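You operate a simulated robot arm through the tools that you are given. There is no shell and no other tool.

You run a simulated robot arm. Do the job below in one go: nothing can be reset, and whatever is moved stays where it is left.

Task
Couple the hose plug to the gripper, open the air and prove the grip.
Fine: press the green grip button; its lamp stays lit; then shut the valve.

Only the result counts: the job must be done as asked and must still hold three seconds after the hand-in. Knocking over, shifting, dropping, spilling or breaking anything else fails it.

Robot
A 7-joint arm with a two-finger gripper, fixed in place. Base frame: the origin is on the floor under the middle of its stand, x ahead of it, y to its left, z up; the work surface is at about z = 0.88. Readings come in m, rad, newtons and seconds.
With the tool pointing down near the work surface it reaches from about 0.34 to 0.72 m from the base axis. Its first joint turns from -1.152 to 1.152 rad. Payload 2.45 kg.
The tool frame sits at the grasp point between the pads (the TCP): z along the fingers, y along the line on which they close. The tips reach 0.026 m beyond it. The gripper opens to 0.096 m; its body begins 0.069 m behind the TCP.
Orientation is that of the tool frame in the base frame, as a unit quaternion [w, x, y, z]. With the fingers straight down and closing along the base's y, the tool's x points along the base's -x, its y along +y and its z along -z.

Tools
- The arm moves only by the tool servo_tool. Its argument "rows" is a list of rows, each an object of numbers (a shift or turn left out is 0, a gripper value left out holds the last): "x", "y", "z": the shift along the tool's x, y, z in m; "rx", "ry", "rz": the turn, a rotation vector about the tool's x, y, z in rad; "jaw": the gripper command, from -1 (fully open) to 1 (shut), values between in proportion. In form: [{"x": .., "y": .., "z": .., "rx": .., "ry": .., "rz": .., "jaw": ..}, ...]. A call has 1 to 20 rows; each row is the pose to reach, as a shift and turn from the pose commanded when the call began, along the tool's axes at that moment. Each row takes 0.2 s and may step no farther than 0.05 m and 0.15 rad from the row before; otherwise, or with a gripper value out of range, the whole call is refused. Where a pose cannot be reached the arm comes as near as it can. A force on the tool above 60 N (or 10 N above the force at the start of the call, whichever is more), or a blocked arm, ends the call early, and 0.2 s more pass. Each finger travels about 0.05 m/s and halts on what it meets, pressing with about 43 N; the grip force reading is that of the motor and also rises with nothing between the fingers. The clock runs only during rows and for 0.2 s after the last one: add rows that repeat a pose to give the fingers time. The reply holds the time, the measured pose of the TCP, the force on the tool along the base axes, the opening and the grip force, in the units named above and with some noise, with the torque about the TCP (base axes, N m) and any sound that the robot's microphone picked up.
- Cameras (640 x 400 px; columns grow to the right, rows downward): "scene" is fixed at [0.1555, -0.3798, 1.4413]; the picture's right is [0.86, -0.50, 0.00], its down [-0.20, -0.34, -0.92] and it looks along [0.46, 0.79, -0.40] (base axes); focal length 349 px, centre (320, 200). "wrist" rides on the gripper at [0.082, 0.003, -0.098] in the tool frame; the picture's right is [-0.04, 1.00, 0.00], its down [-0.73, -0.03, -0.68] and it looks along [-0.68, -0.03, 0.73] (tool axes); focal length 256 px, centre (320, 200).
- snapshot(camera): a new picture of that camera. No time passes.
- probe_pixels(camera, pixels): there is no depth. For up to 12 entries [column, row, z] of the newest picture of that camera ("zoom" is the newest enlarged one), the place [x, y] in the base frame at which the ray of that pixel passes the height z, good to about 0.002 m. No time passes.
- inspect(camera, box): a new picture of the part [left, top, right, bottom] of that camera's present view, enlarged. No time passes.
- job_done(): hands the job in; it is judged then, once.

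Unless the task says otherwise, let go and move clear before handing in.

The tools are called after ">>>" as name(argument=value, ...) on one line, values as JSON. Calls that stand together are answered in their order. servo_tool: Moves the arm, as the interface text tells. Its arguments: {"type":"object","properties":{"rows":{"type":"array","items":{"type":"object","properties":{"x":{"type":"number"},"y":{"type":"number"},"z":{"type":"number"},"rx":{"type":"number"},"ry":{"type":"number"},"rz":{"type":"number"},"jaw":{"type":"number"}}}}},"required":["rows"]} The other tools are called the same way: snapshot (camera) takes a picture; probe_pixels (camera, pixels) gives the place at which the rays of pixels pass given heights; inspect (camera, box) takes an enlarged picture of a part of a camera's view; job_done () hands the job in.

At the start:

```text
time_s: 0.0
ee_pos: [0.3111, 0.2229, 1.2475]
ee_rot: [0.0, 0.0, 1.0, 0.0]
contact_force: [0.6, -0.2, -0.1]
moment: [-0.01, 0.0, -0.01]
opening: 0.0962
gripper_force: 0.0
```

scene: 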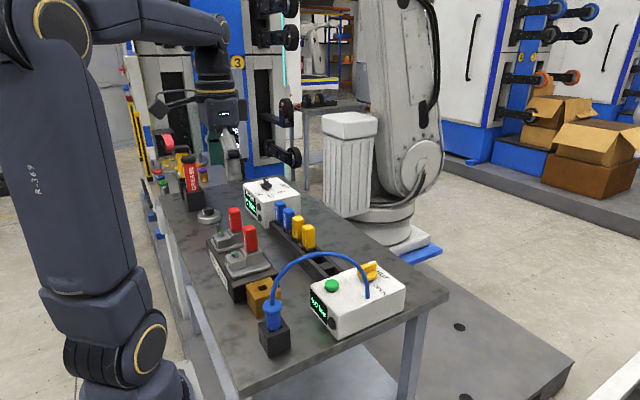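
wrist: 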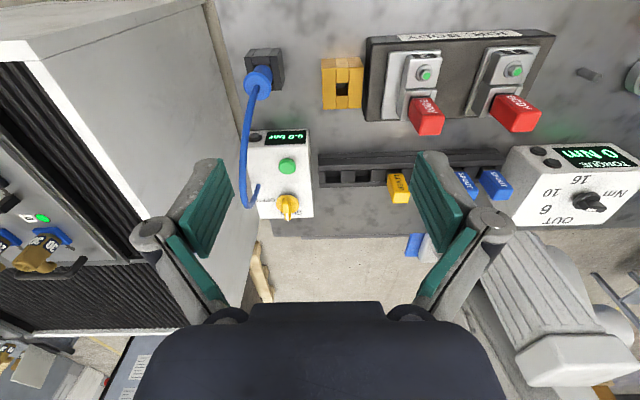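

The scene shows a blue hose plug in a dark holder near (272,320), a white air box with a green button (331,285) and a yellow valve knob (370,270), and other fixtures. I'll look closer before moving.

>>> inspect(camera="scene", box=[230, 230, 430, 370])

>>> inspect(camera="scene", box=[150, 140, 350, 280])

>>> inspect(camera="wrist", box=[220, 20, 420, 240])

>>> inspect(camera="wrist", box=[360, 20, 640, 240])

```text
2.86 times, centred on (330, 300) of scene
```

zoom: 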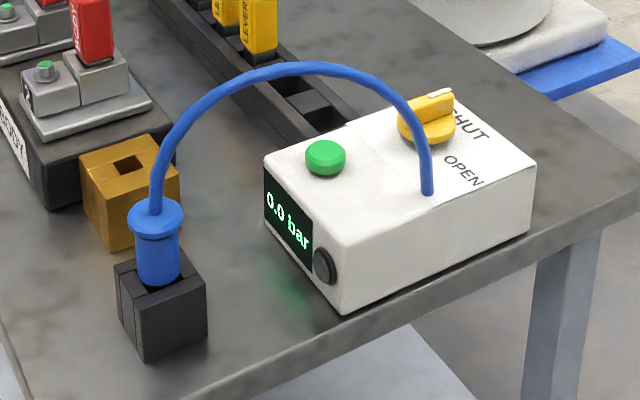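

```text
2.86 times, centred on (250, 210) of scene
```

zoom: 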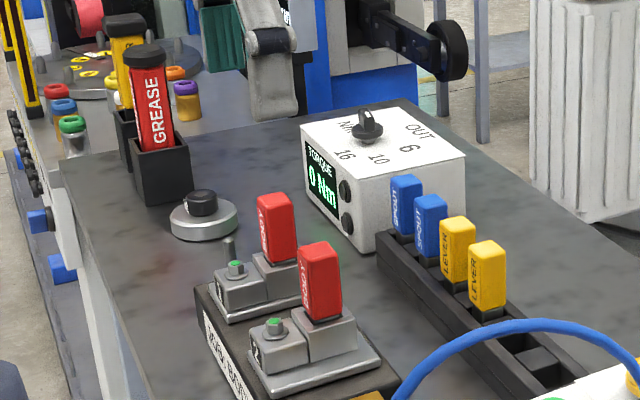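

```text
1.82 times, centred on (320, 130) of wrist
```

zoom: 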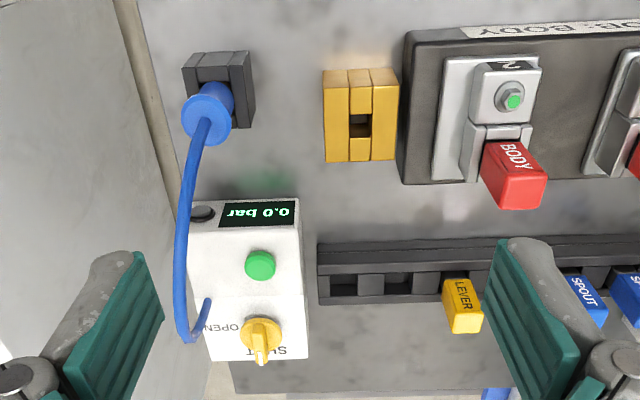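

```text
1.82 times, centred on (500, 130) of wrist
```

zoom: 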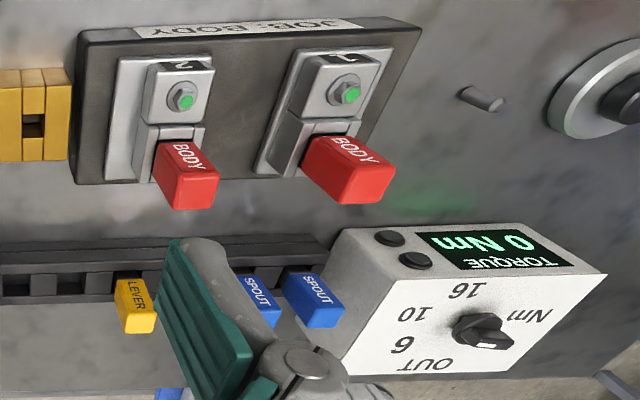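

The ochre block at scene (265,298) with a square hole may be the gripper's coupling; I'll zoom further to identify it and the air box parts.

>>> inspect(camera="scene", box=[240, 260, 310, 310])

>>> inspect(camera="scene", box=[300, 250, 410, 345])

>>> inspect(camera="wrist", box=[230, 40, 370, 120])

>>> inspect(camera="wrist", box=[235, 115, 335, 225])

>>> inspect(camera="scene", box=[150, 60, 270, 200])

```text
8.00 times, centred on (275, 285) of scene
```

zoom: 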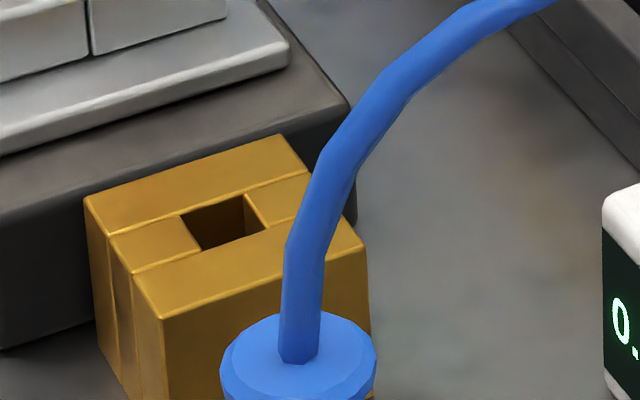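

```text
4.21 times, centred on (355, 298) of scene
```

zoom: 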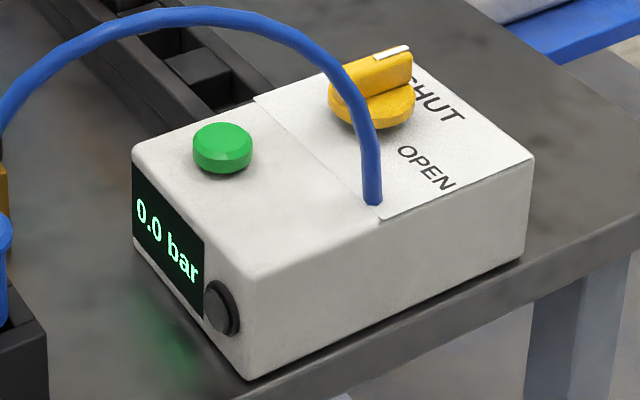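

```text
4.57 times, centred on (300, 80) of wrist
```

zoom: 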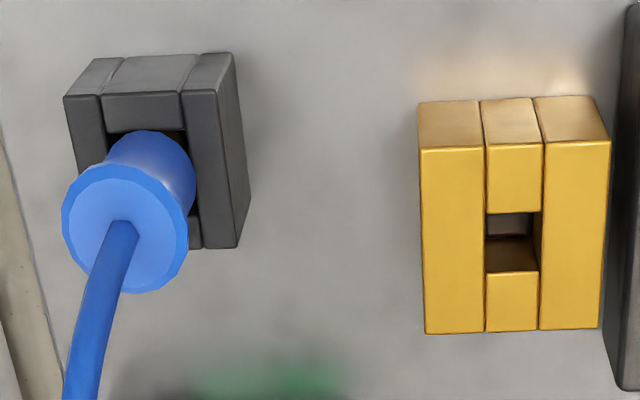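

```text
3.64 times, centred on (285, 170) of wrist
```

zoom: 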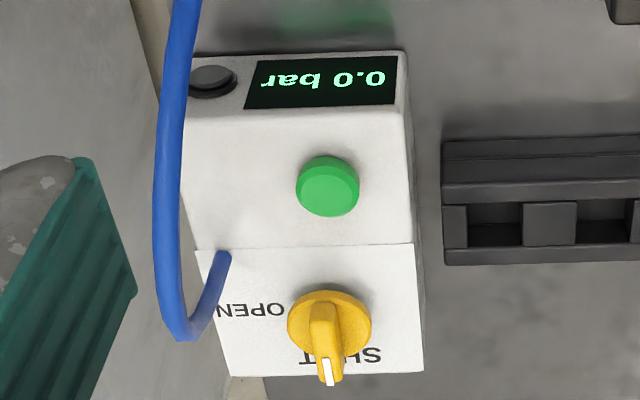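

```text
2.86 times, centred on (210, 130) of scene
```

zoom: 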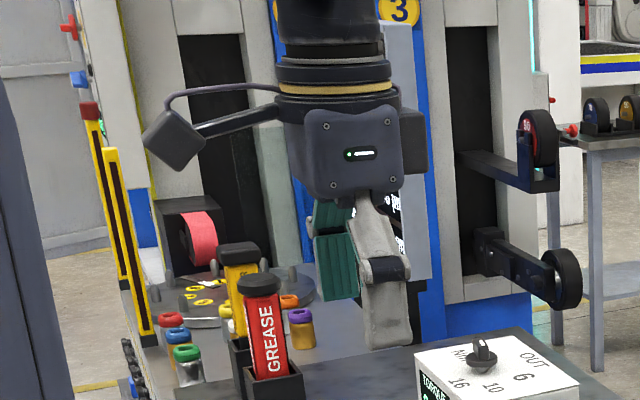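

The brass block at wrist (342,83) is a square socket like the black holder of the plug at (258,80); the valve pointer at (288,215) is at SHUT, with OPEN to the left. I'll probe the positions of these parts at candidate heights from both cameras.

>>> snapshot(camera="wrist")

>>> probe_pixels(camera="wrist", pixels=[[257, 81, 0.93], [257, 81, 0.95], [257, 81, 0.97], [342, 89, 0.9], [342, 89, 0.92], [342, 89, 0.94], [287, 166, 0.95], [287, 166, 0.97], [287, 203, 0.95], [287, 203, 0.98], [322, 112, 0.88], [361, 112, 0.88]])

>>> probe_pixels(camera="scene", pixels=[[274, 306, 0.93], [274, 306, 0.95], [274, 306, 0.97], [267, 288, 0.9], [267, 288, 0.92], [267, 288, 0.94], [332, 285, 0.95], [332, 285, 0.97], [369, 273, 0.95], [369, 273, 0.98], [261, 320, 0.88], [280, 354, 0.88]])

```text
taken
```

wrist: 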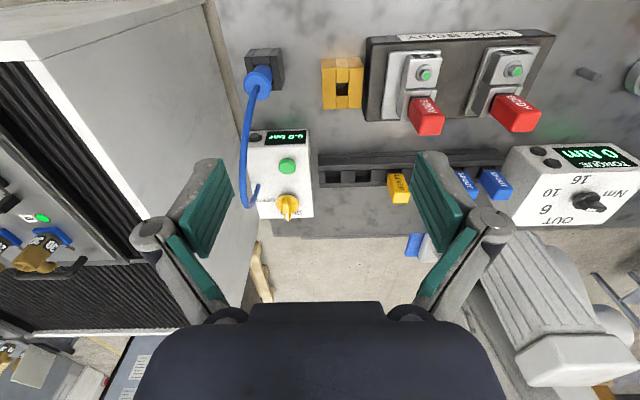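

```text
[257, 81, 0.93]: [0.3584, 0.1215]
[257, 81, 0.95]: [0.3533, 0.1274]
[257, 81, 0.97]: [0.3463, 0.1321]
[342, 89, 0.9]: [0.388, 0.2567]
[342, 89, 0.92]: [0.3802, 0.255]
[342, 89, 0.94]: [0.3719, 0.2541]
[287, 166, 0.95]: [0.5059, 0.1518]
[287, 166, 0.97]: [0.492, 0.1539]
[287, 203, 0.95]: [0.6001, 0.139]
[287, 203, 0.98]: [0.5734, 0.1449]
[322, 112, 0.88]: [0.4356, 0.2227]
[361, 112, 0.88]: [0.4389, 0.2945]
```

```text
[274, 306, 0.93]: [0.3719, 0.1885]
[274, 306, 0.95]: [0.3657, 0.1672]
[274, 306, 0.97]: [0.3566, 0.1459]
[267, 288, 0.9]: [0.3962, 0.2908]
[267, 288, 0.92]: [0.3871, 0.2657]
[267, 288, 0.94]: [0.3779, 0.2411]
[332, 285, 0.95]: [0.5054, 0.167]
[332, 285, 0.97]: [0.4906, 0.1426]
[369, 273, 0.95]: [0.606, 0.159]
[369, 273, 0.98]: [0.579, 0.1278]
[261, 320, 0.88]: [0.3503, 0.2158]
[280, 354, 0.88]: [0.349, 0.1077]
```

The plug flange triangulates to roughly (0.347, 0.135, 0.98) and the brass socket to about (0.379, 0.254, 0.93). I'll move closer, still well above everything, for a better view.

>>> servo_tool(rows=[{"x": -0.01, "y": -0.01, "z": 0.03}, {"x": -0.02, "y": -0.02, "z": 0.06}, {"x": -0.03, "y": -0.03, "z": 0.09}, {"x": -0.03, "y": -0.03, "z": 0.11}, {"x": -0.03, "y": -0.03, "z": 0.11}])

```text
time_s: 1.2
ee_pos: [0.3405, 0.1924, 1.1376]
ee_rot: [0.0, 0.001, 1.0, -0.001]
contact_force: [-0.5, 0.1, 0.0]
moment: [-0.02, -0.03, -0.03]
opening: 0.0962
gripper_force: 0.1
```

The arm moved as commanded to (0.3405, 0.1924, 1.1376). Now I'll look from here.

>>> snapshot(camera="wrist")

>>> inspect(camera="wrist", box=[200, 0, 420, 130])

>>> snapshot(camera="scene")

```text
taken
```

wrist: 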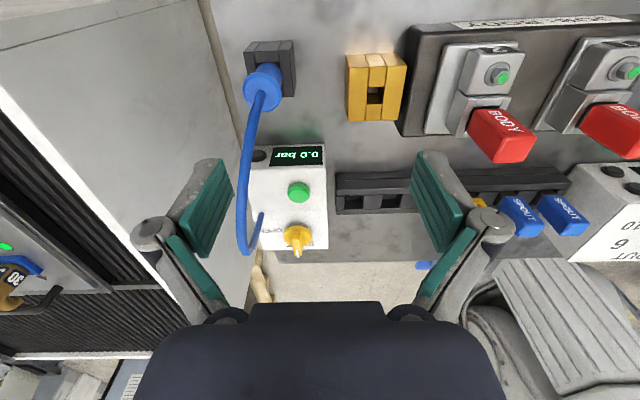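

```text
2.91 times, centred on (310, 65) of wrist
```

zoom: 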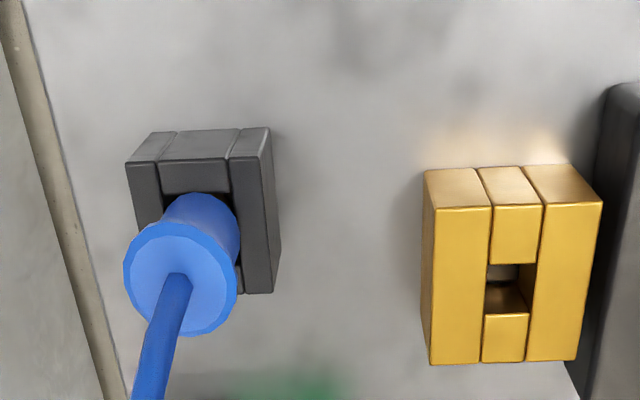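

```text
taken
```

scene: 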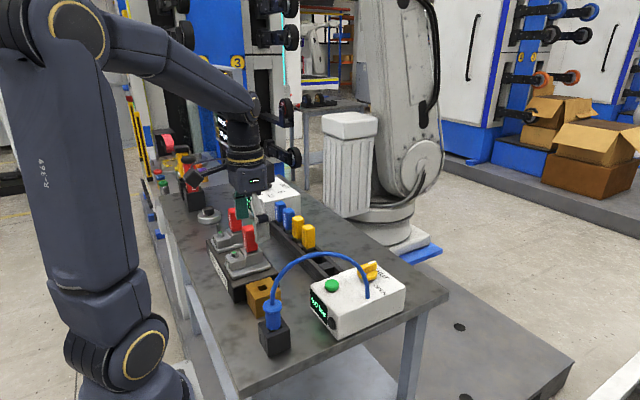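

The brass hole at wrist (375,95) is narrower than the plug body, so the plug probably has a narrower nose. I'll look around for any other candidate "gripper" coupling before deciding.

>>> inspect(camera="wrist", box=[0, 220, 130, 310])

>>> inspect(camera="wrist", box=[0, 300, 160, 400])

>>> inspect(camera="scene", box=[240, 270, 310, 365])

>>> inspect(camera="scene", box=[170, 140, 300, 240])

>>> inspect(camera="scene", box=[130, 130, 230, 240])

```text
4.44 times, centred on (65, 265) of wrist
```

zoom: 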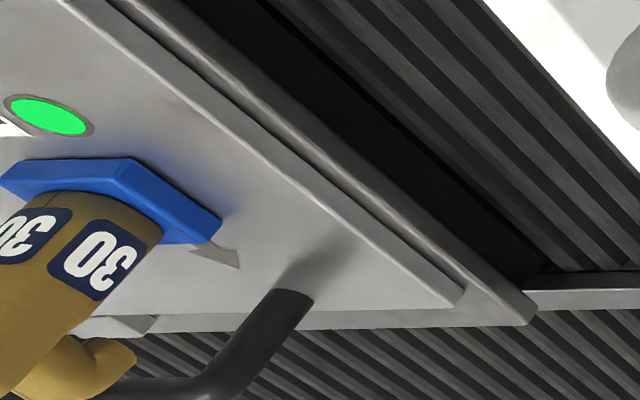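

```text
4.00 times, centred on (80, 350) of wrist
```

zoom: 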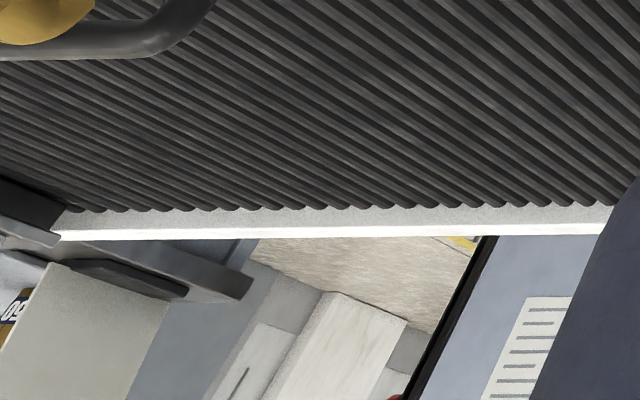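

```text
4.21 times, centred on (275, 318) of scene
```

zoom: 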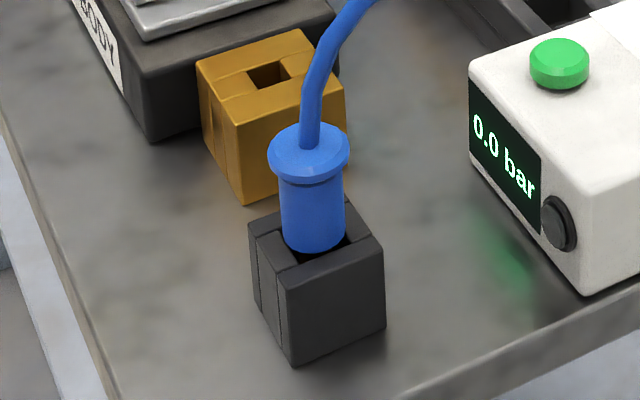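

```text
4.00 times, centred on (235, 190) of scene
```

zoom: 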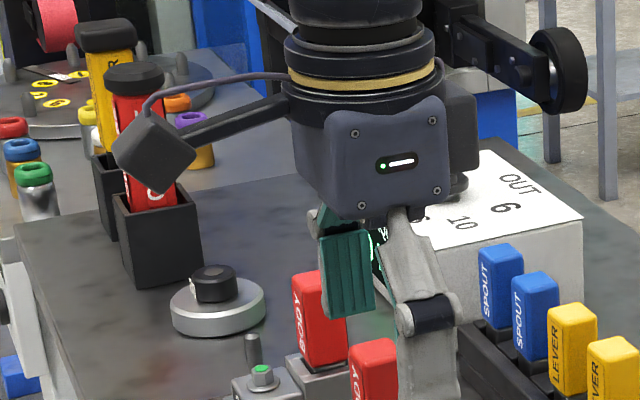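

```text
3.64 times, centred on (180, 185) of scene
```

zoom: 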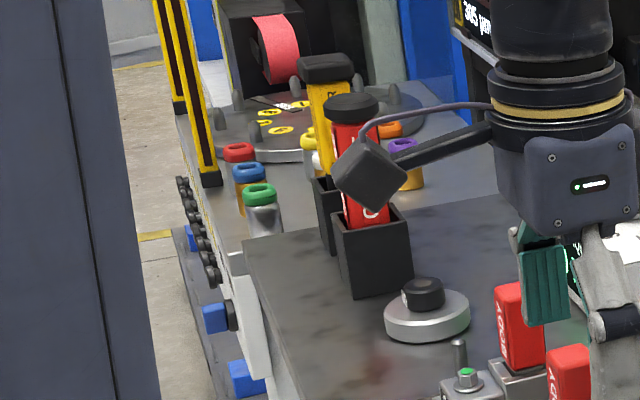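

I want a closer look at how the plug sits in its black holder at scene (272,330).

>>> inspect(camera="scene", box=[250, 290, 300, 360])

>>> inspect(camera="wrist", box=[235, 35, 305, 120])

>>> inspect(camera="wrist", box=[335, 45, 415, 130])

```text
5.71 times, centred on (275, 325) of scene
```

zoom: 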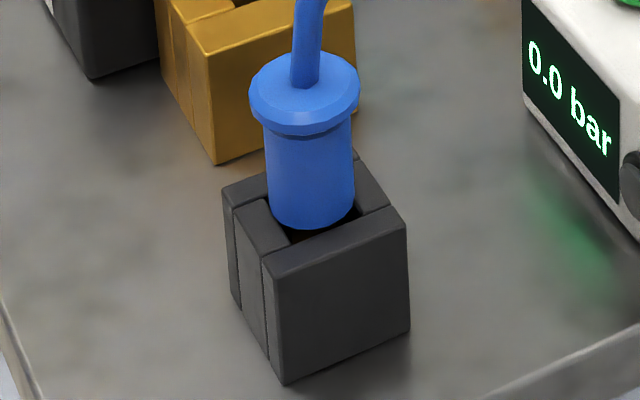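

```text
4.71 times, centred on (270, 78) of wrist
```

zoom: 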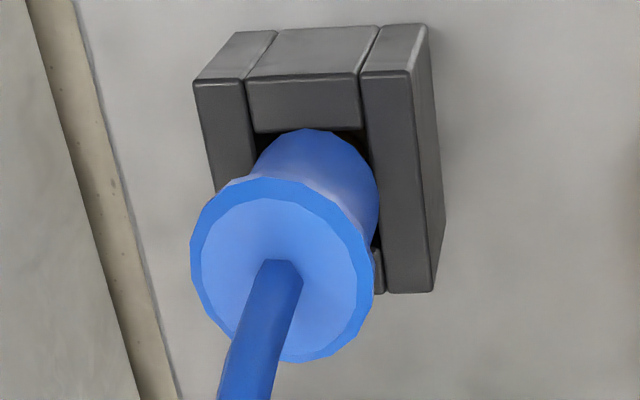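

```text
4.71 times, centred on (375, 88) of wrist
```

zoom: 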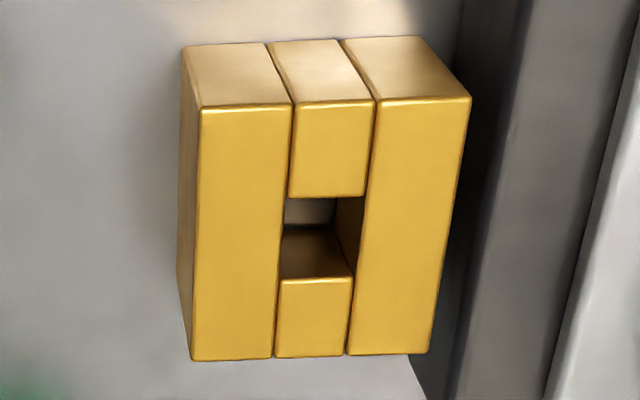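

The plug body appears to end about at the holder's top with a narrower nose below. I'll probe brass corners and hole corners in the newest zoom at candidate heights.

>>> probe_pixels(camera="zoom", pixels=[[203, 107, 0.93], [470, 98, 0.93], [430, 352, 0.93], [192, 360, 0.93], [290, 197, 0.93], [366, 197, 0.93], [351, 279, 0.93], [276, 280, 0.93], [186, 48, 0.88], [418, 38, 0.88], [203, 107, 0.94], [470, 98, 0.94]])

>>> inspect(camera="scene", box=[240, 265, 300, 325])

```text
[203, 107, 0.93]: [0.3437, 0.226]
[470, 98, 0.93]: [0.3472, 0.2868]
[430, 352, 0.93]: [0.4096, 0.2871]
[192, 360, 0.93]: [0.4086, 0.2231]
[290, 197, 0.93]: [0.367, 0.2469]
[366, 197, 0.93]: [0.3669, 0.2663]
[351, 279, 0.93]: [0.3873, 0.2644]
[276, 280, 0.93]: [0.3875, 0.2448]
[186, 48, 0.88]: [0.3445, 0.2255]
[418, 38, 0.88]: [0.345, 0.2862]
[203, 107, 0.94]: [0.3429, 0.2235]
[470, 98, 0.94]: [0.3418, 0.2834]
```

```text
6.67 times, centred on (270, 295) of scene
```

zoom: 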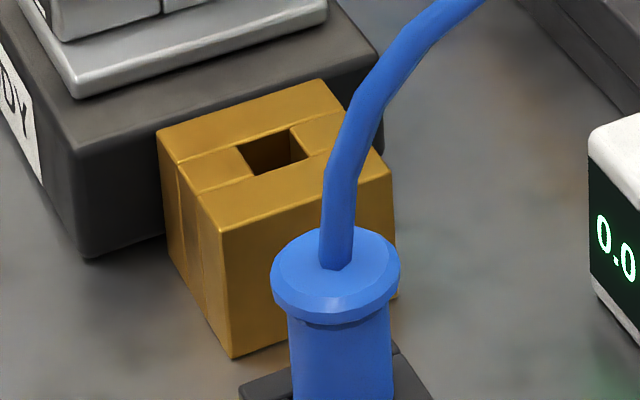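

The brass socket: block x 0.345–0.409, y 0.2245–0.287, top 0.93, with a ~20 mm square hole centred at about (0.377, 0.2556). Now the black holder the same way.

>>> inspect(camera="wrist", box=[235, 35, 305, 120])

>>> probe_pixels(camera="zoom", pixels=[[194, 82, 0.93], [408, 72, 0.93], [431, 292, 0.93], [237, 30, 0.88], [425, 24, 0.88], [255, 132, 0.93], [364, 131, 0.93], [247, 80, 0.93], [362, 75, 0.93], [282, 268, 0.98], [282, 268, 0.97], [282, 268, 0.99]])

```text
4.71 times, centred on (270, 78) of wrist
```

zoom: 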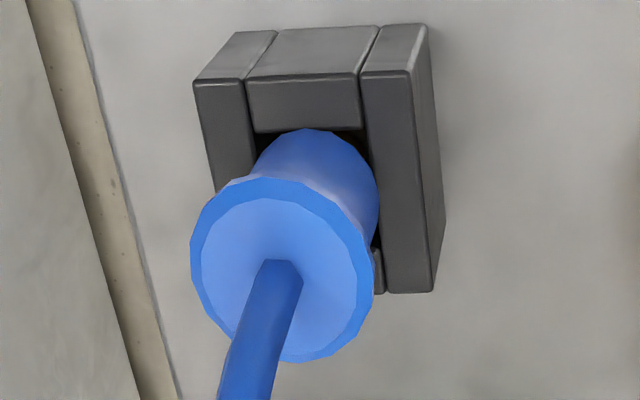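

```text
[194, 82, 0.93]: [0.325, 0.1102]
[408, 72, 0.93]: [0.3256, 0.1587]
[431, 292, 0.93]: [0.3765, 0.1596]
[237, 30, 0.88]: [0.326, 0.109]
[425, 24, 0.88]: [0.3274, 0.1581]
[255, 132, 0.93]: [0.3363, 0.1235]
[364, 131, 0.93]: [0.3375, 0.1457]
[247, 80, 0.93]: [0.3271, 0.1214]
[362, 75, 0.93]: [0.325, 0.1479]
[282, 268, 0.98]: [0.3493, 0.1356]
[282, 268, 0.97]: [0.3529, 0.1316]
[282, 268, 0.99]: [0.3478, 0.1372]
```

The plug stands at about (0.351, 0.1345) with flange top near z=0.98 and holder top at 0.93 (50 mm cube). I'll move above it with open fingers straddling it along y, to z=1.07.

>>> servo_tool(rows=[{"x": -0.005, "y": -0.03, "z": 0.01}, {"x": -0.0105, "y": -0.058, "z": 0.03}, {"x": -0.0105, "y": -0.058, "z": 0.06}, {"x": -0.0105, "y": -0.058, "z": 0.0676}, {"x": -0.0105, "y": -0.058, "z": 0.0676}])

>>> snapshot(camera="wrist")

>>> inspect(camera="scene", box=[220, 200, 420, 360])

```text
time_s: 2.4
ee_pos: [0.3522, 0.1343, 1.0685]
ee_rot: [0.0, 0.0, 1.0, 0.0]
contact_force: [-0.7, -0.3, -0.1]
moment: [-0.01, -0.02, 0.0]
opening: 0.0964
gripper_force: 0.1
```

```text
taken
```

wrist: 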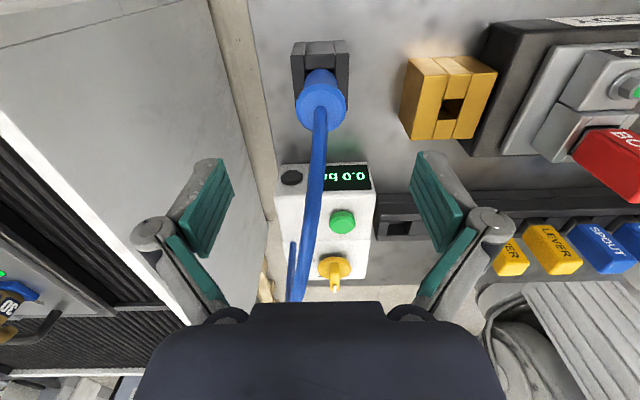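

```text
2.50 times, centred on (320, 280) of scene
```

zoom: 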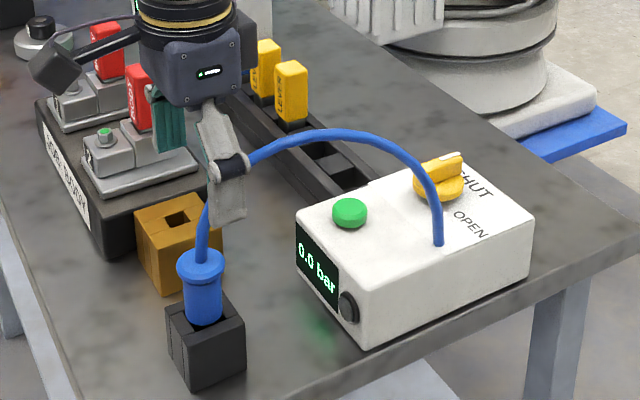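

The plug is centred between the open fingers (wrist column ~321) and the hose passes between them with no force. I'll descend to z≈0.967 in small steps, watching for any force from the hose.

>>> servo_tool(rows=[{"x": 0.001, "z": 0.015}, {"x": 0.001, "z": 0.03}, {"x": 0.001, "z": 0.045}, {"x": 0.001, "z": 0.06}, {"x": 0.001, "z": 0.06}])

>>> inspect(camera="scene", box=[220, 200, 420, 360])

>>> snapshot(camera="wrist")

```text
time_s: 3.6
ee_pos: [0.3506, 0.1336, 1.0094]
ee_rot: [0.0, 0.0, 1.0, 0.0]
contact_force: [0.9, -0.7, -0.1]
moment: [-0.03, -0.01, 0.03]
opening: 0.096
gripper_force: 0.0
```

```text
2.50 times, centred on (320, 280) of scene
```

zoom: 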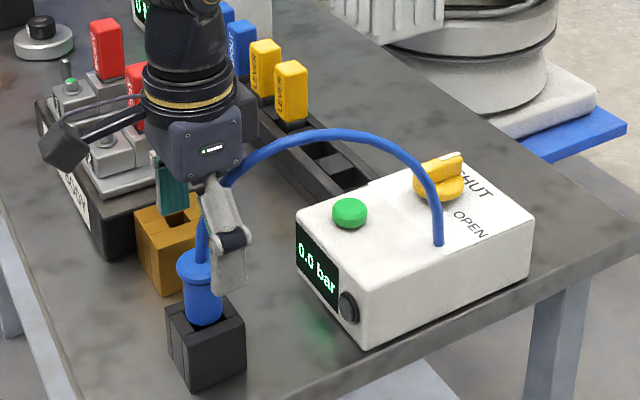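

```text
taken
```

wrist: 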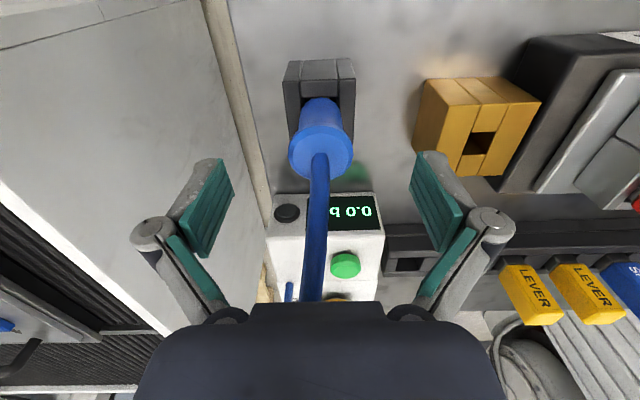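

The plug flange top at wrist (321,152) matches exactly where the tool axis projects at z=0.98, so alignment is good. Continuing down to z≈0.967, fingers open.

>>> servo_tool(rows=[{"z": 0.01}, {"z": 0.02}, {"z": 0.03}, {"z": 0.0415}, {"z": 0.0415}])

>>> inspect(camera="scene", box=[220, 240, 340, 360])

>>> snapshot(camera="wrist")

```text
time_s: 4.8
ee_pos: [0.351, 0.1336, 0.9682]
ee_rot: [0.0, 0.0, 1.0, 0.0]
contact_force: [0.8, 0.2, 0.1]
moment: [0.05, -0.01, -0.02]
opening: 0.0959
gripper_force: 0.0
```

```text
3.33 times, centred on (280, 300) of scene
```

zoom: 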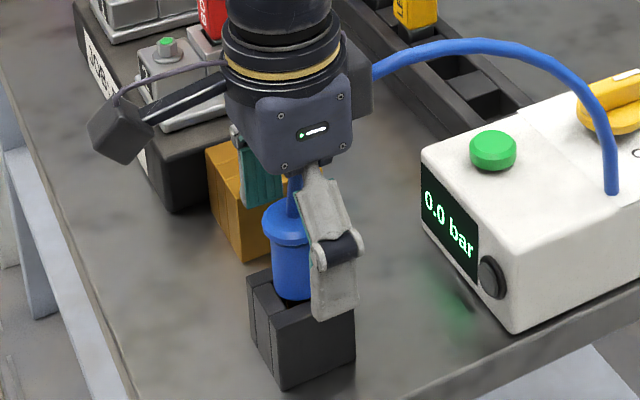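

```text
taken
```

wrist: 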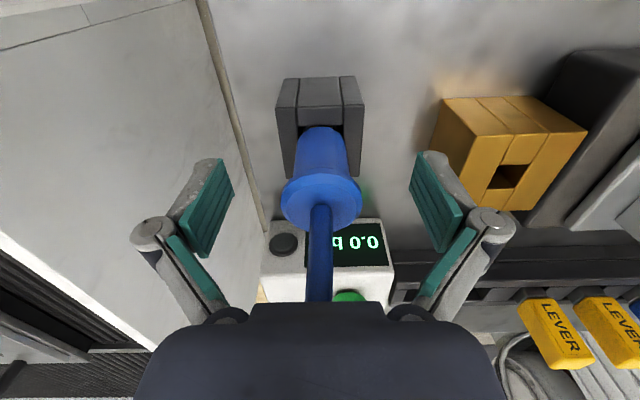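

The hose offers no resistance and the flange is centred at wrist (321,200). Closing the gripper now.

>>> servo_tool(rows=[{"jaw": 1}, {"jaw": 1}, {"jaw": 1}, {"jaw": 1}, {"jaw": 1}, {"jaw": 1}, {"jaw": 1}])

>>> snapshot(camera="wrist")

>>> inspect(camera="scene", box=[220, 240, 340, 360])

```text
time_s: 6.4
ee_pos: [0.3502, 0.1346, 0.9692]
ee_rot: [-0.001, 0.0, 1.0, -0.001]
contact_force: [-0.8, 0.6, 3.2]
moment: [-0.06, 0.0, 0.0]
opening: 0.0352
gripper_force: 43.3
```

```text
taken
```

wrist: 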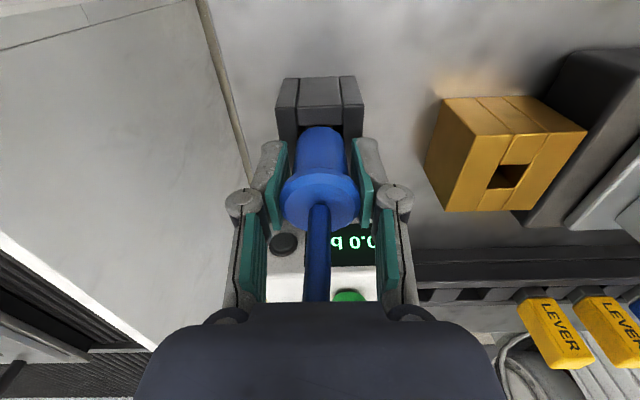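

```text
3.33 times, centred on (280, 300) of scene
```

zoom: 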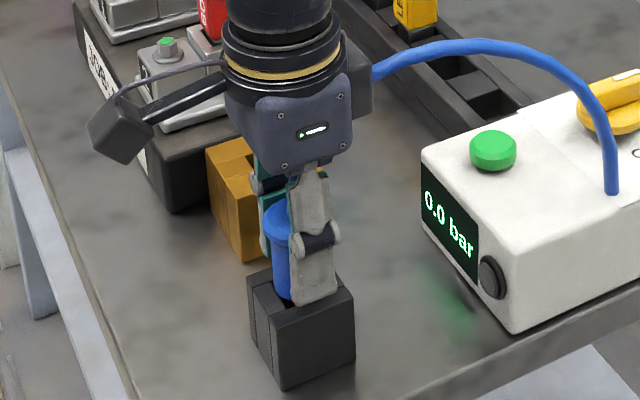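

The gripper closed on the flange (opening 0.0352 m, 43 N). Lifting straight up gently.

>>> servo_tool(rows=[{"z": -0.005}, {"z": -0.01}, {"z": -0.02}, {"z": -0.03}, {"z": -0.045}, {"z": -0.06}, {"z": -0.075}, {"z": -0.09}, {"z": -0.09}])

>>> snapshot(camera="wrist")

>>> inspect(camera="scene", box=[220, 220, 340, 360])

```text
time_s: 8.4
ee_pos: [0.3493, 0.1342, 1.0579]
ee_rot: [-0.001, 0.001, 1.0, 0.0]
contact_force: [-0.3, -0.5, -1.1]
moment: [0.02, 0.01, -0.01]
opening: 0.035
gripper_force: 42.8
```

```text
taken
```

wrist: 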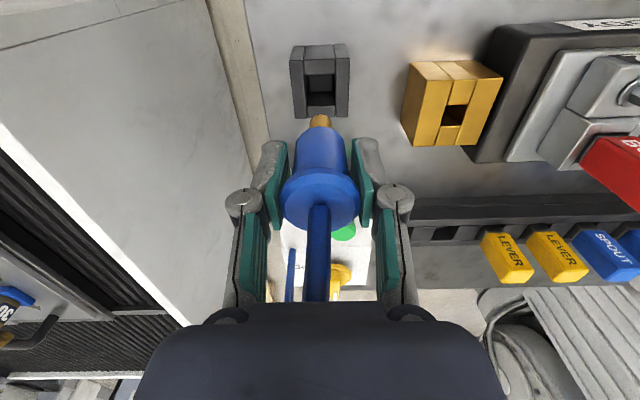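

```text
2.86 times, centred on (280, 290) of scene
```

zoom: 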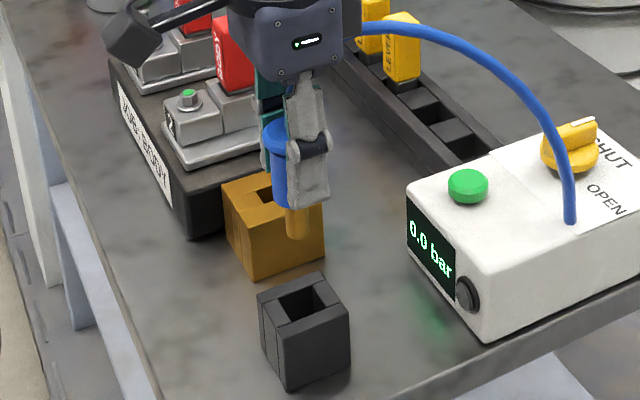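

The plug came out with a brass-coloured nose (wrist (320,120)), matching the brass socket. Let me zoom to see its shape and length.

>>> inspect(camera="wrist", box=[280, 100, 370, 230])

>>> inspect(camera="scene", box=[290, 250, 350, 310])

>>> inspect(camera="wrist", box=[275, 30, 365, 140])

>>> inspect(camera="scene", box=[290, 240, 350, 310])

```text
3.08 times, centred on (325, 165) of wrist
```

zoom: 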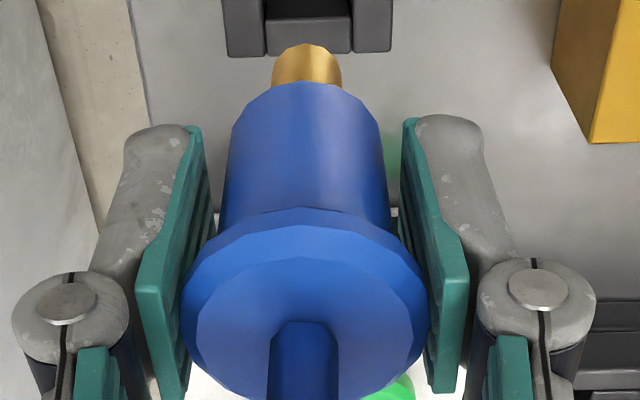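

```text
6.67 times, centred on (320, 280) of scene
```

zoom: 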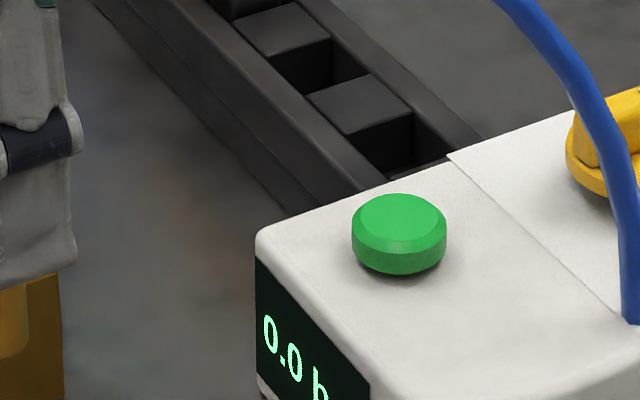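

```text
3.64 times, centred on (320, 85) of wrist
```

zoom: 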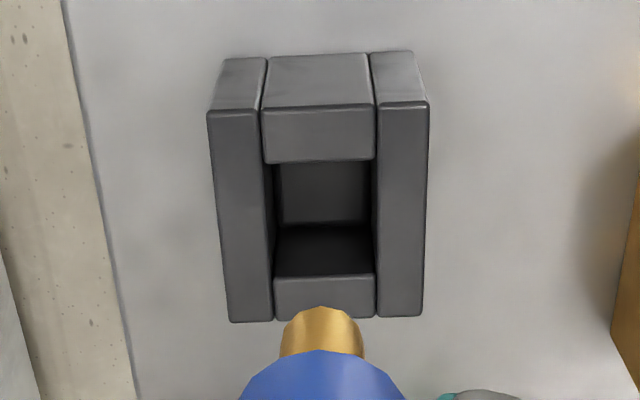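

```text
5.71 times, centred on (320, 275) of scene
```

zoom: 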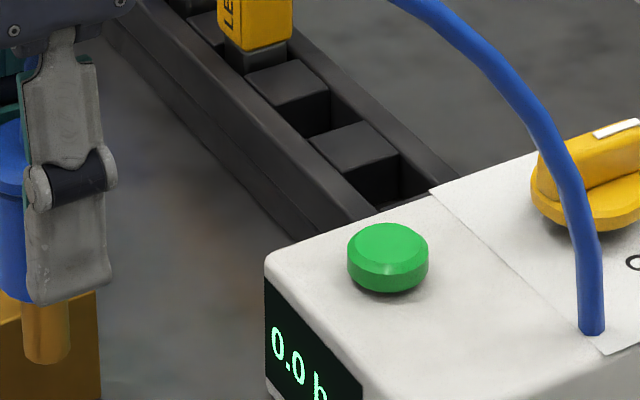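

The nose is a round brass pin (~16 mm) about 24 mm long, aligned with the tool axis. Before moving to the socket I'll check the clearance to the job-body block beside it.

>>> inspect(camera="wrist", box=[390, 10, 640, 200])

>>> probe_pixels(camera="wrist", pixels=[[464, 158, 0.88], [464, 158, 0.91], [473, 143, 0.92], [508, 157, 0.92], [508, 157, 0.93], [541, 166, 0.95], [541, 166, 0.97], [497, 24, 0.92], [578, 147, 1.0], [578, 147, 1.03], [403, 133, 0.88], [412, 62, 0.93]])

```text
2.11 times, centred on (515, 105) of wrist
```

zoom: 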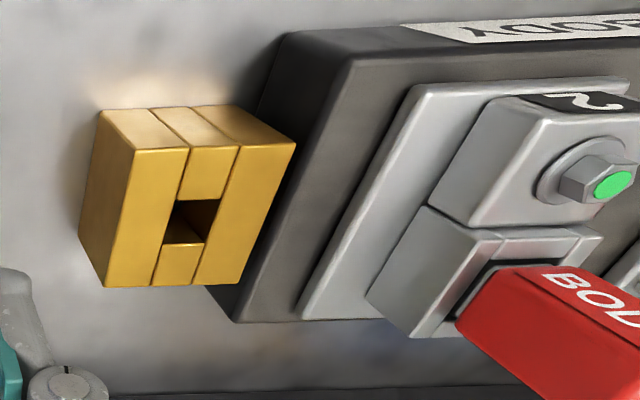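

```text
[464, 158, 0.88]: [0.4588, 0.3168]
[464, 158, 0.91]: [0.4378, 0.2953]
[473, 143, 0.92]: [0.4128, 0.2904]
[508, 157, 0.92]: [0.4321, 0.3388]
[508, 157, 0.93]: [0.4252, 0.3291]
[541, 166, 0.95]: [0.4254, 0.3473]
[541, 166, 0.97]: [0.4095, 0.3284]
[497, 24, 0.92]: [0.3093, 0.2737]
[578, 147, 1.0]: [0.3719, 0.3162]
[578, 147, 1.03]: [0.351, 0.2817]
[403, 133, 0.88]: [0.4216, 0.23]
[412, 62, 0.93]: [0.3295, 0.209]
```

The plate edge is near y≈0.29 at z≈0.92, below the fingertips' path. I'll pin down the red block's position and height to make sure the hand clears it.

>>> snapshot(camera="scene")

>>> inspect(camera="scene", box=[200, 190, 320, 310])

```text
taken
```

scene: 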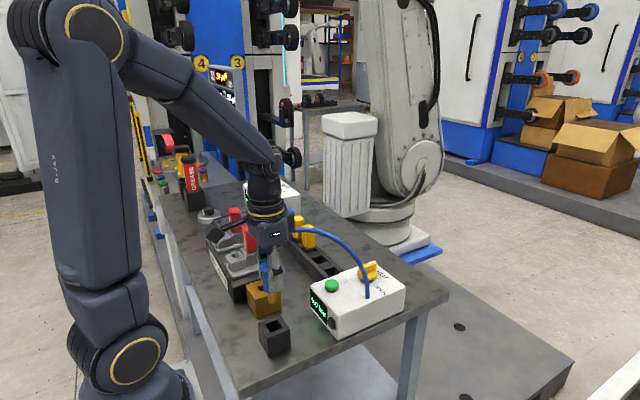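

```text
3.33 times, centred on (260, 250) of scene
```

zoom: 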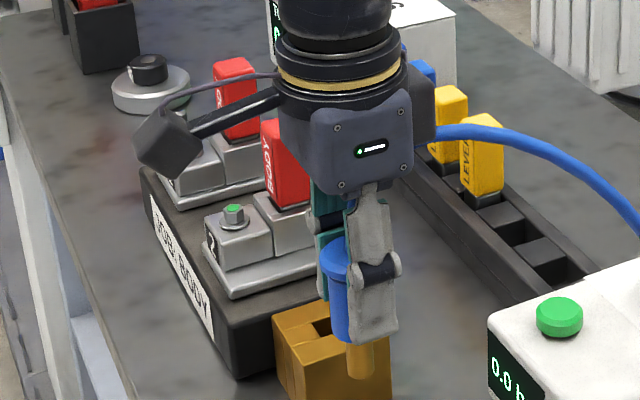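

>>> probe_pixels(camera="scene", pixels=[[250, 227.5, 1.0], [250, 227.5, 1.02], [250, 227.5, 1.04], [251, 252.7, 0.95], [251, 252.7, 0.97], [257.7, 248.5, 0.95], [257.7, 248.5, 0.97]])

>>> probe_pixels(camera="wrist", pixels=[[605, 136, 0.96], [605, 136, 1.0], [605, 136, 1.03], [580, 159.5, 0.96], [580, 159.5, 1.0], [580, 159.5, 1.03], [541, 166, 0.96]])

```text
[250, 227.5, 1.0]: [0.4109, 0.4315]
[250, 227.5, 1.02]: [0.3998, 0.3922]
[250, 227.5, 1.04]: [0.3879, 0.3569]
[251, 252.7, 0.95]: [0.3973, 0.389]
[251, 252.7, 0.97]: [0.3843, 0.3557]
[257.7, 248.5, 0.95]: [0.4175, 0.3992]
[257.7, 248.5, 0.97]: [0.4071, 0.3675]
```

```text
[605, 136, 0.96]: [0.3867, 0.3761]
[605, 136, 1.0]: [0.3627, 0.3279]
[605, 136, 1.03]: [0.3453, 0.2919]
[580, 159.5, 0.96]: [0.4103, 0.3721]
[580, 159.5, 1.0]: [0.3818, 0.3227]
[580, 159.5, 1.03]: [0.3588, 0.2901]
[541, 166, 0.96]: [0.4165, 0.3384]
```

The red block sits at y≥0.36, clear of the hand's path. I'll carry the plug above the brass socket at about (0.377, 0.2556), nose tip staying above 0.97.

>>> servo_tool(rows=[{"x": -0.005, "y": 0.025, "z": 0.0}, {"x": -0.01, "y": 0.05, "z": 0.0}, {"x": -0.016, "y": 0.075, "z": 0.0}, {"x": -0.021, "y": 0.1, "z": 0.0}, {"x": -0.0265, "y": 0.121, "z": 0.0}, {"x": -0.0265, "y": 0.121, "z": 0.02}, {"x": -0.0265, "y": 0.121, "z": 0.02}])

>>> snapshot(camera="wrist")

>>> inspect(camera="wrist", box=[270, 70, 370, 160])

>>> inspect(camera="scene", box=[235, 240, 305, 320])

```text
time_s: 10.0
ee_pos: [0.3765, 0.2568, 1.0368]
ee_rot: [0.0, 0.0, 1.0, -0.001]
contact_force: [-0.2, 0.1, -1.0]
moment: [0.0, -0.01, -0.02]
opening: 0.0352
gripper_force: 42.7
```

```text
taken
```

wrist: 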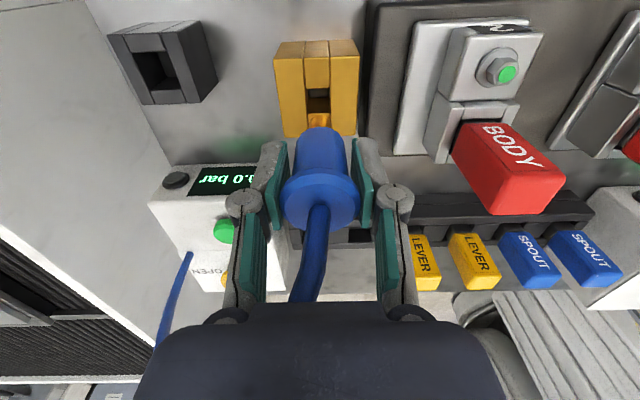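

```text
4.44 times, centred on (320, 115) of wrist
```

zoom: 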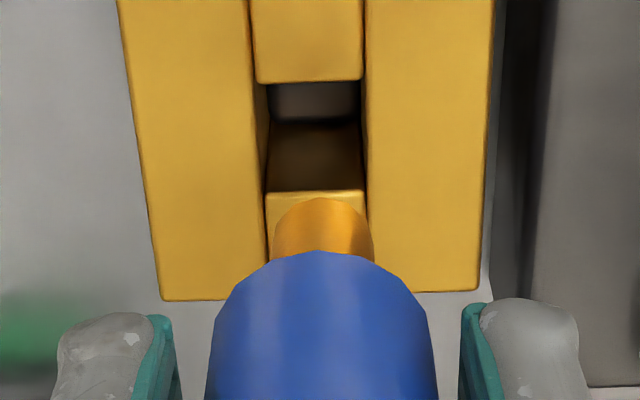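

```text
5.00 times, centred on (270, 280) of scene
```

zoom: 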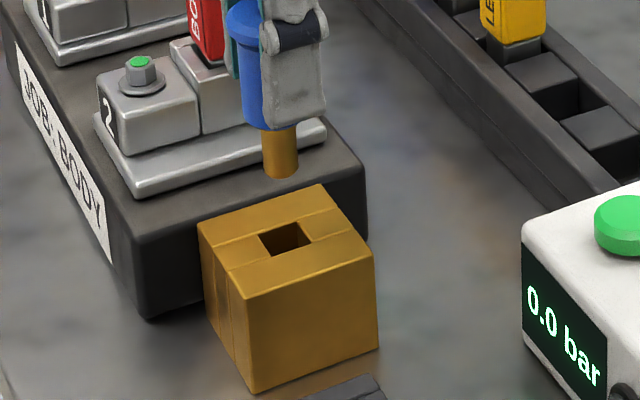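

The nose hangs above the socket at wrist (320,120). I'll probe the hole corners from this view for the final alignment.

>>> inspect(camera="wrist", box=[270, 70, 370, 160])

>>> probe_pixels(camera="zoom", pixels=[[257, 82, 0.93], [361, 80, 0.93], [266, 192, 0.93], [366, 190, 0.93], [163, 300, 0.93], [479, 291, 0.93], [274, 240, 0.973], [374, 240, 0.973], [324, 199, 0.973]])

>>> probe_pixels(camera="wrist", pixels=[[275, 57, 0.93], [359, 56, 0.93]])

>>> inspect(camera="scene", box=[235, 240, 305, 320])

>>> probe_pixels(camera="zoom", pixels=[[258, 236, 0.93], [300, 221, 0.93], [313, 240, 0.93], [270, 257, 0.93], [280, 170, 0.973], [280, 170, 0.975], [280, 170, 0.97]])

```text
4.44 times, centred on (320, 115) of wrist
```

zoom: 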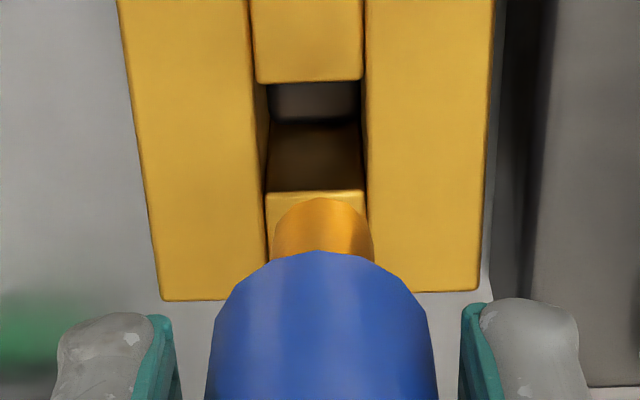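

```text
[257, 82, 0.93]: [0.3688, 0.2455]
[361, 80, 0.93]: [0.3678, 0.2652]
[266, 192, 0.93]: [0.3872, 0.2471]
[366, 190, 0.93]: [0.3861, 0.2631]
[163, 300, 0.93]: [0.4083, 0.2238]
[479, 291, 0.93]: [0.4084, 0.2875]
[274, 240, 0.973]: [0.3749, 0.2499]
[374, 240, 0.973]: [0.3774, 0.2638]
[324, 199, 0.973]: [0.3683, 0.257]
```

```text
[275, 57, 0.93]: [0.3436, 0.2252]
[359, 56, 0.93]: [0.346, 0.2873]
```

```text
5.00 times, centred on (270, 280) of scene
```

zoom: 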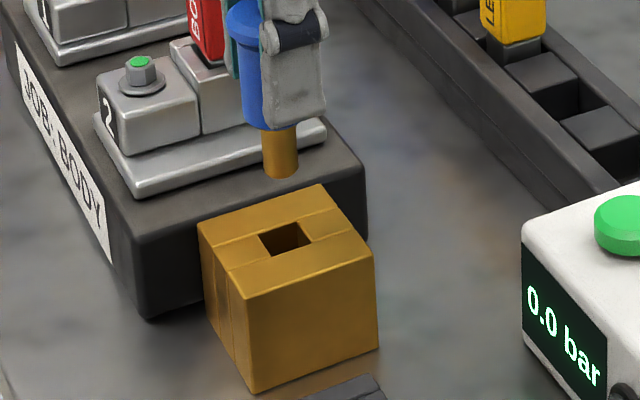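

```text
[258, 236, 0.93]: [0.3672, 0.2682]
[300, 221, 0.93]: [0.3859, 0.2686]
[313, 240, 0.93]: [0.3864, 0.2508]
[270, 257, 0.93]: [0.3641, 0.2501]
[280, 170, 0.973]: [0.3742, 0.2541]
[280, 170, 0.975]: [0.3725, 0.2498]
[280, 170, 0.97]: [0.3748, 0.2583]
```

Hole centre ≈ (0.377, 0.2555), nose ≈ (0.3755, 0.2567); clearance is about ±2.5 mm. I'll nudge +1 mm in x, -1 mm in y and lower until the tip is just at the hole mouth.

>>> servo_tool(rows=[{"x": -0.001, "y": -0.001, "z": 0.01}, {"x": -0.001, "y": -0.001, "z": 0.02}, {"x": -0.001, "y": -0.001, "z": 0.03}, {"x": -0.001, "y": -0.001, "z": 0.038}, {"x": -0.001, "y": -0.001, "z": 0.038}])

>>> inspect(camera="wrist", box=[270, 70, 370, 160])

>>> inspect(camera="scene", box=[235, 240, 305, 320])

```text
time_s: 11.2
ee_pos: [0.3781, 0.2555, 1.0008]
ee_rot: [0.002, 0.0, 1.0, 0.0]
contact_force: [-2.8, 0.3, 20.3]
moment: [0.03, 0.04, 0.01]
opening: 0.0363
gripper_force: 43.1
```

```text
4.44 times, centred on (320, 115) of wrist
```

zoom: 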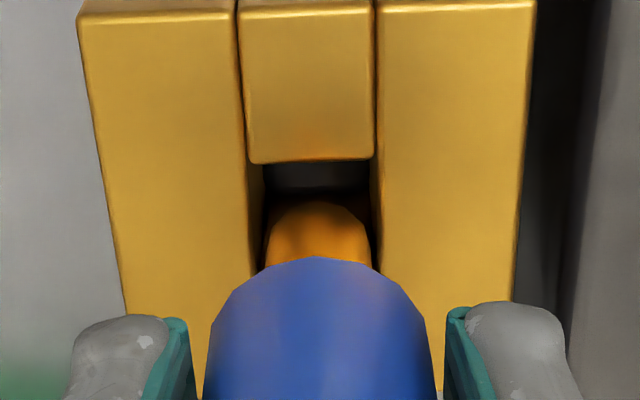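

```text
5.00 times, centred on (270, 280) of scene
```

zoom: 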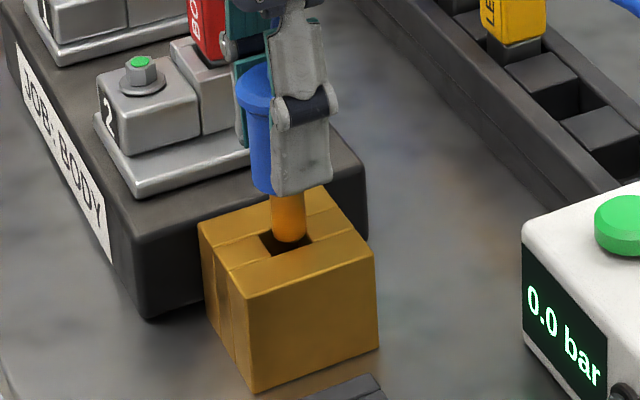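

The tip touched the rim at z≈1.001 (20 N up); the moment and the scene view (nose at (290,238) vs hole centre (285,238)) both say it is about 2 mm too far in +x. I'll back up 5 mm, shift −2 mm in x and retry gently.

>>> servo_tool(rows=[{"z": -0.005}, {"x": 0.002, "z": -0.005}, {"x": 0.002, "z": -0.005}, {"x": 0.002, "z": -0.002}, {"x": 0.002, "z": 0.0}, {"x": 0.002, "z": 0.002}, {"x": 0.002, "z": 0.003}])

>>> inspect(camera="wrist", box=[270, 70, 370, 160])

>>> inspect(camera="scene", box=[235, 240, 305, 320])

```text
time_s: 12.8
ee_pos: [0.3754, 0.2547, 0.9969]
ee_rot: [0.0, 0.0, 1.0, 0.0]
contact_force: [-0.1, 0.5, -1.6]
moment: [0.02, -0.04, -0.02]
opening: 0.0349
gripper_force: 43.2
```

```text
4.44 times, centred on (320, 115) of wrist
```

zoom: 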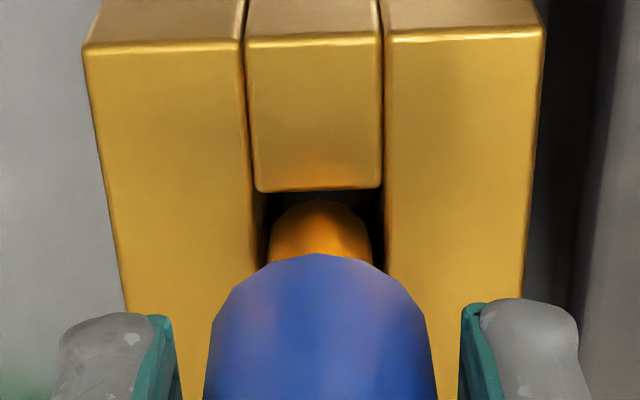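

```text
5.00 times, centred on (270, 280) of scene
```

zoom: 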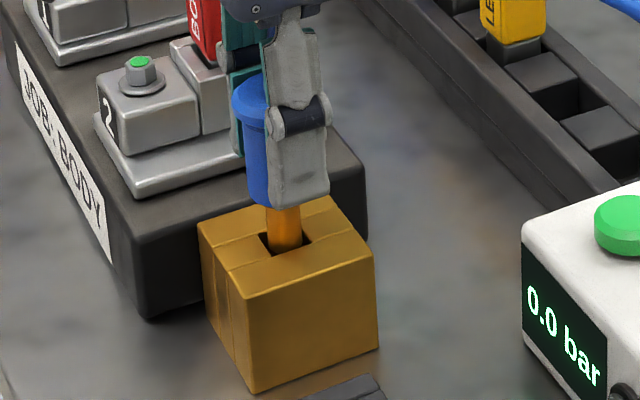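

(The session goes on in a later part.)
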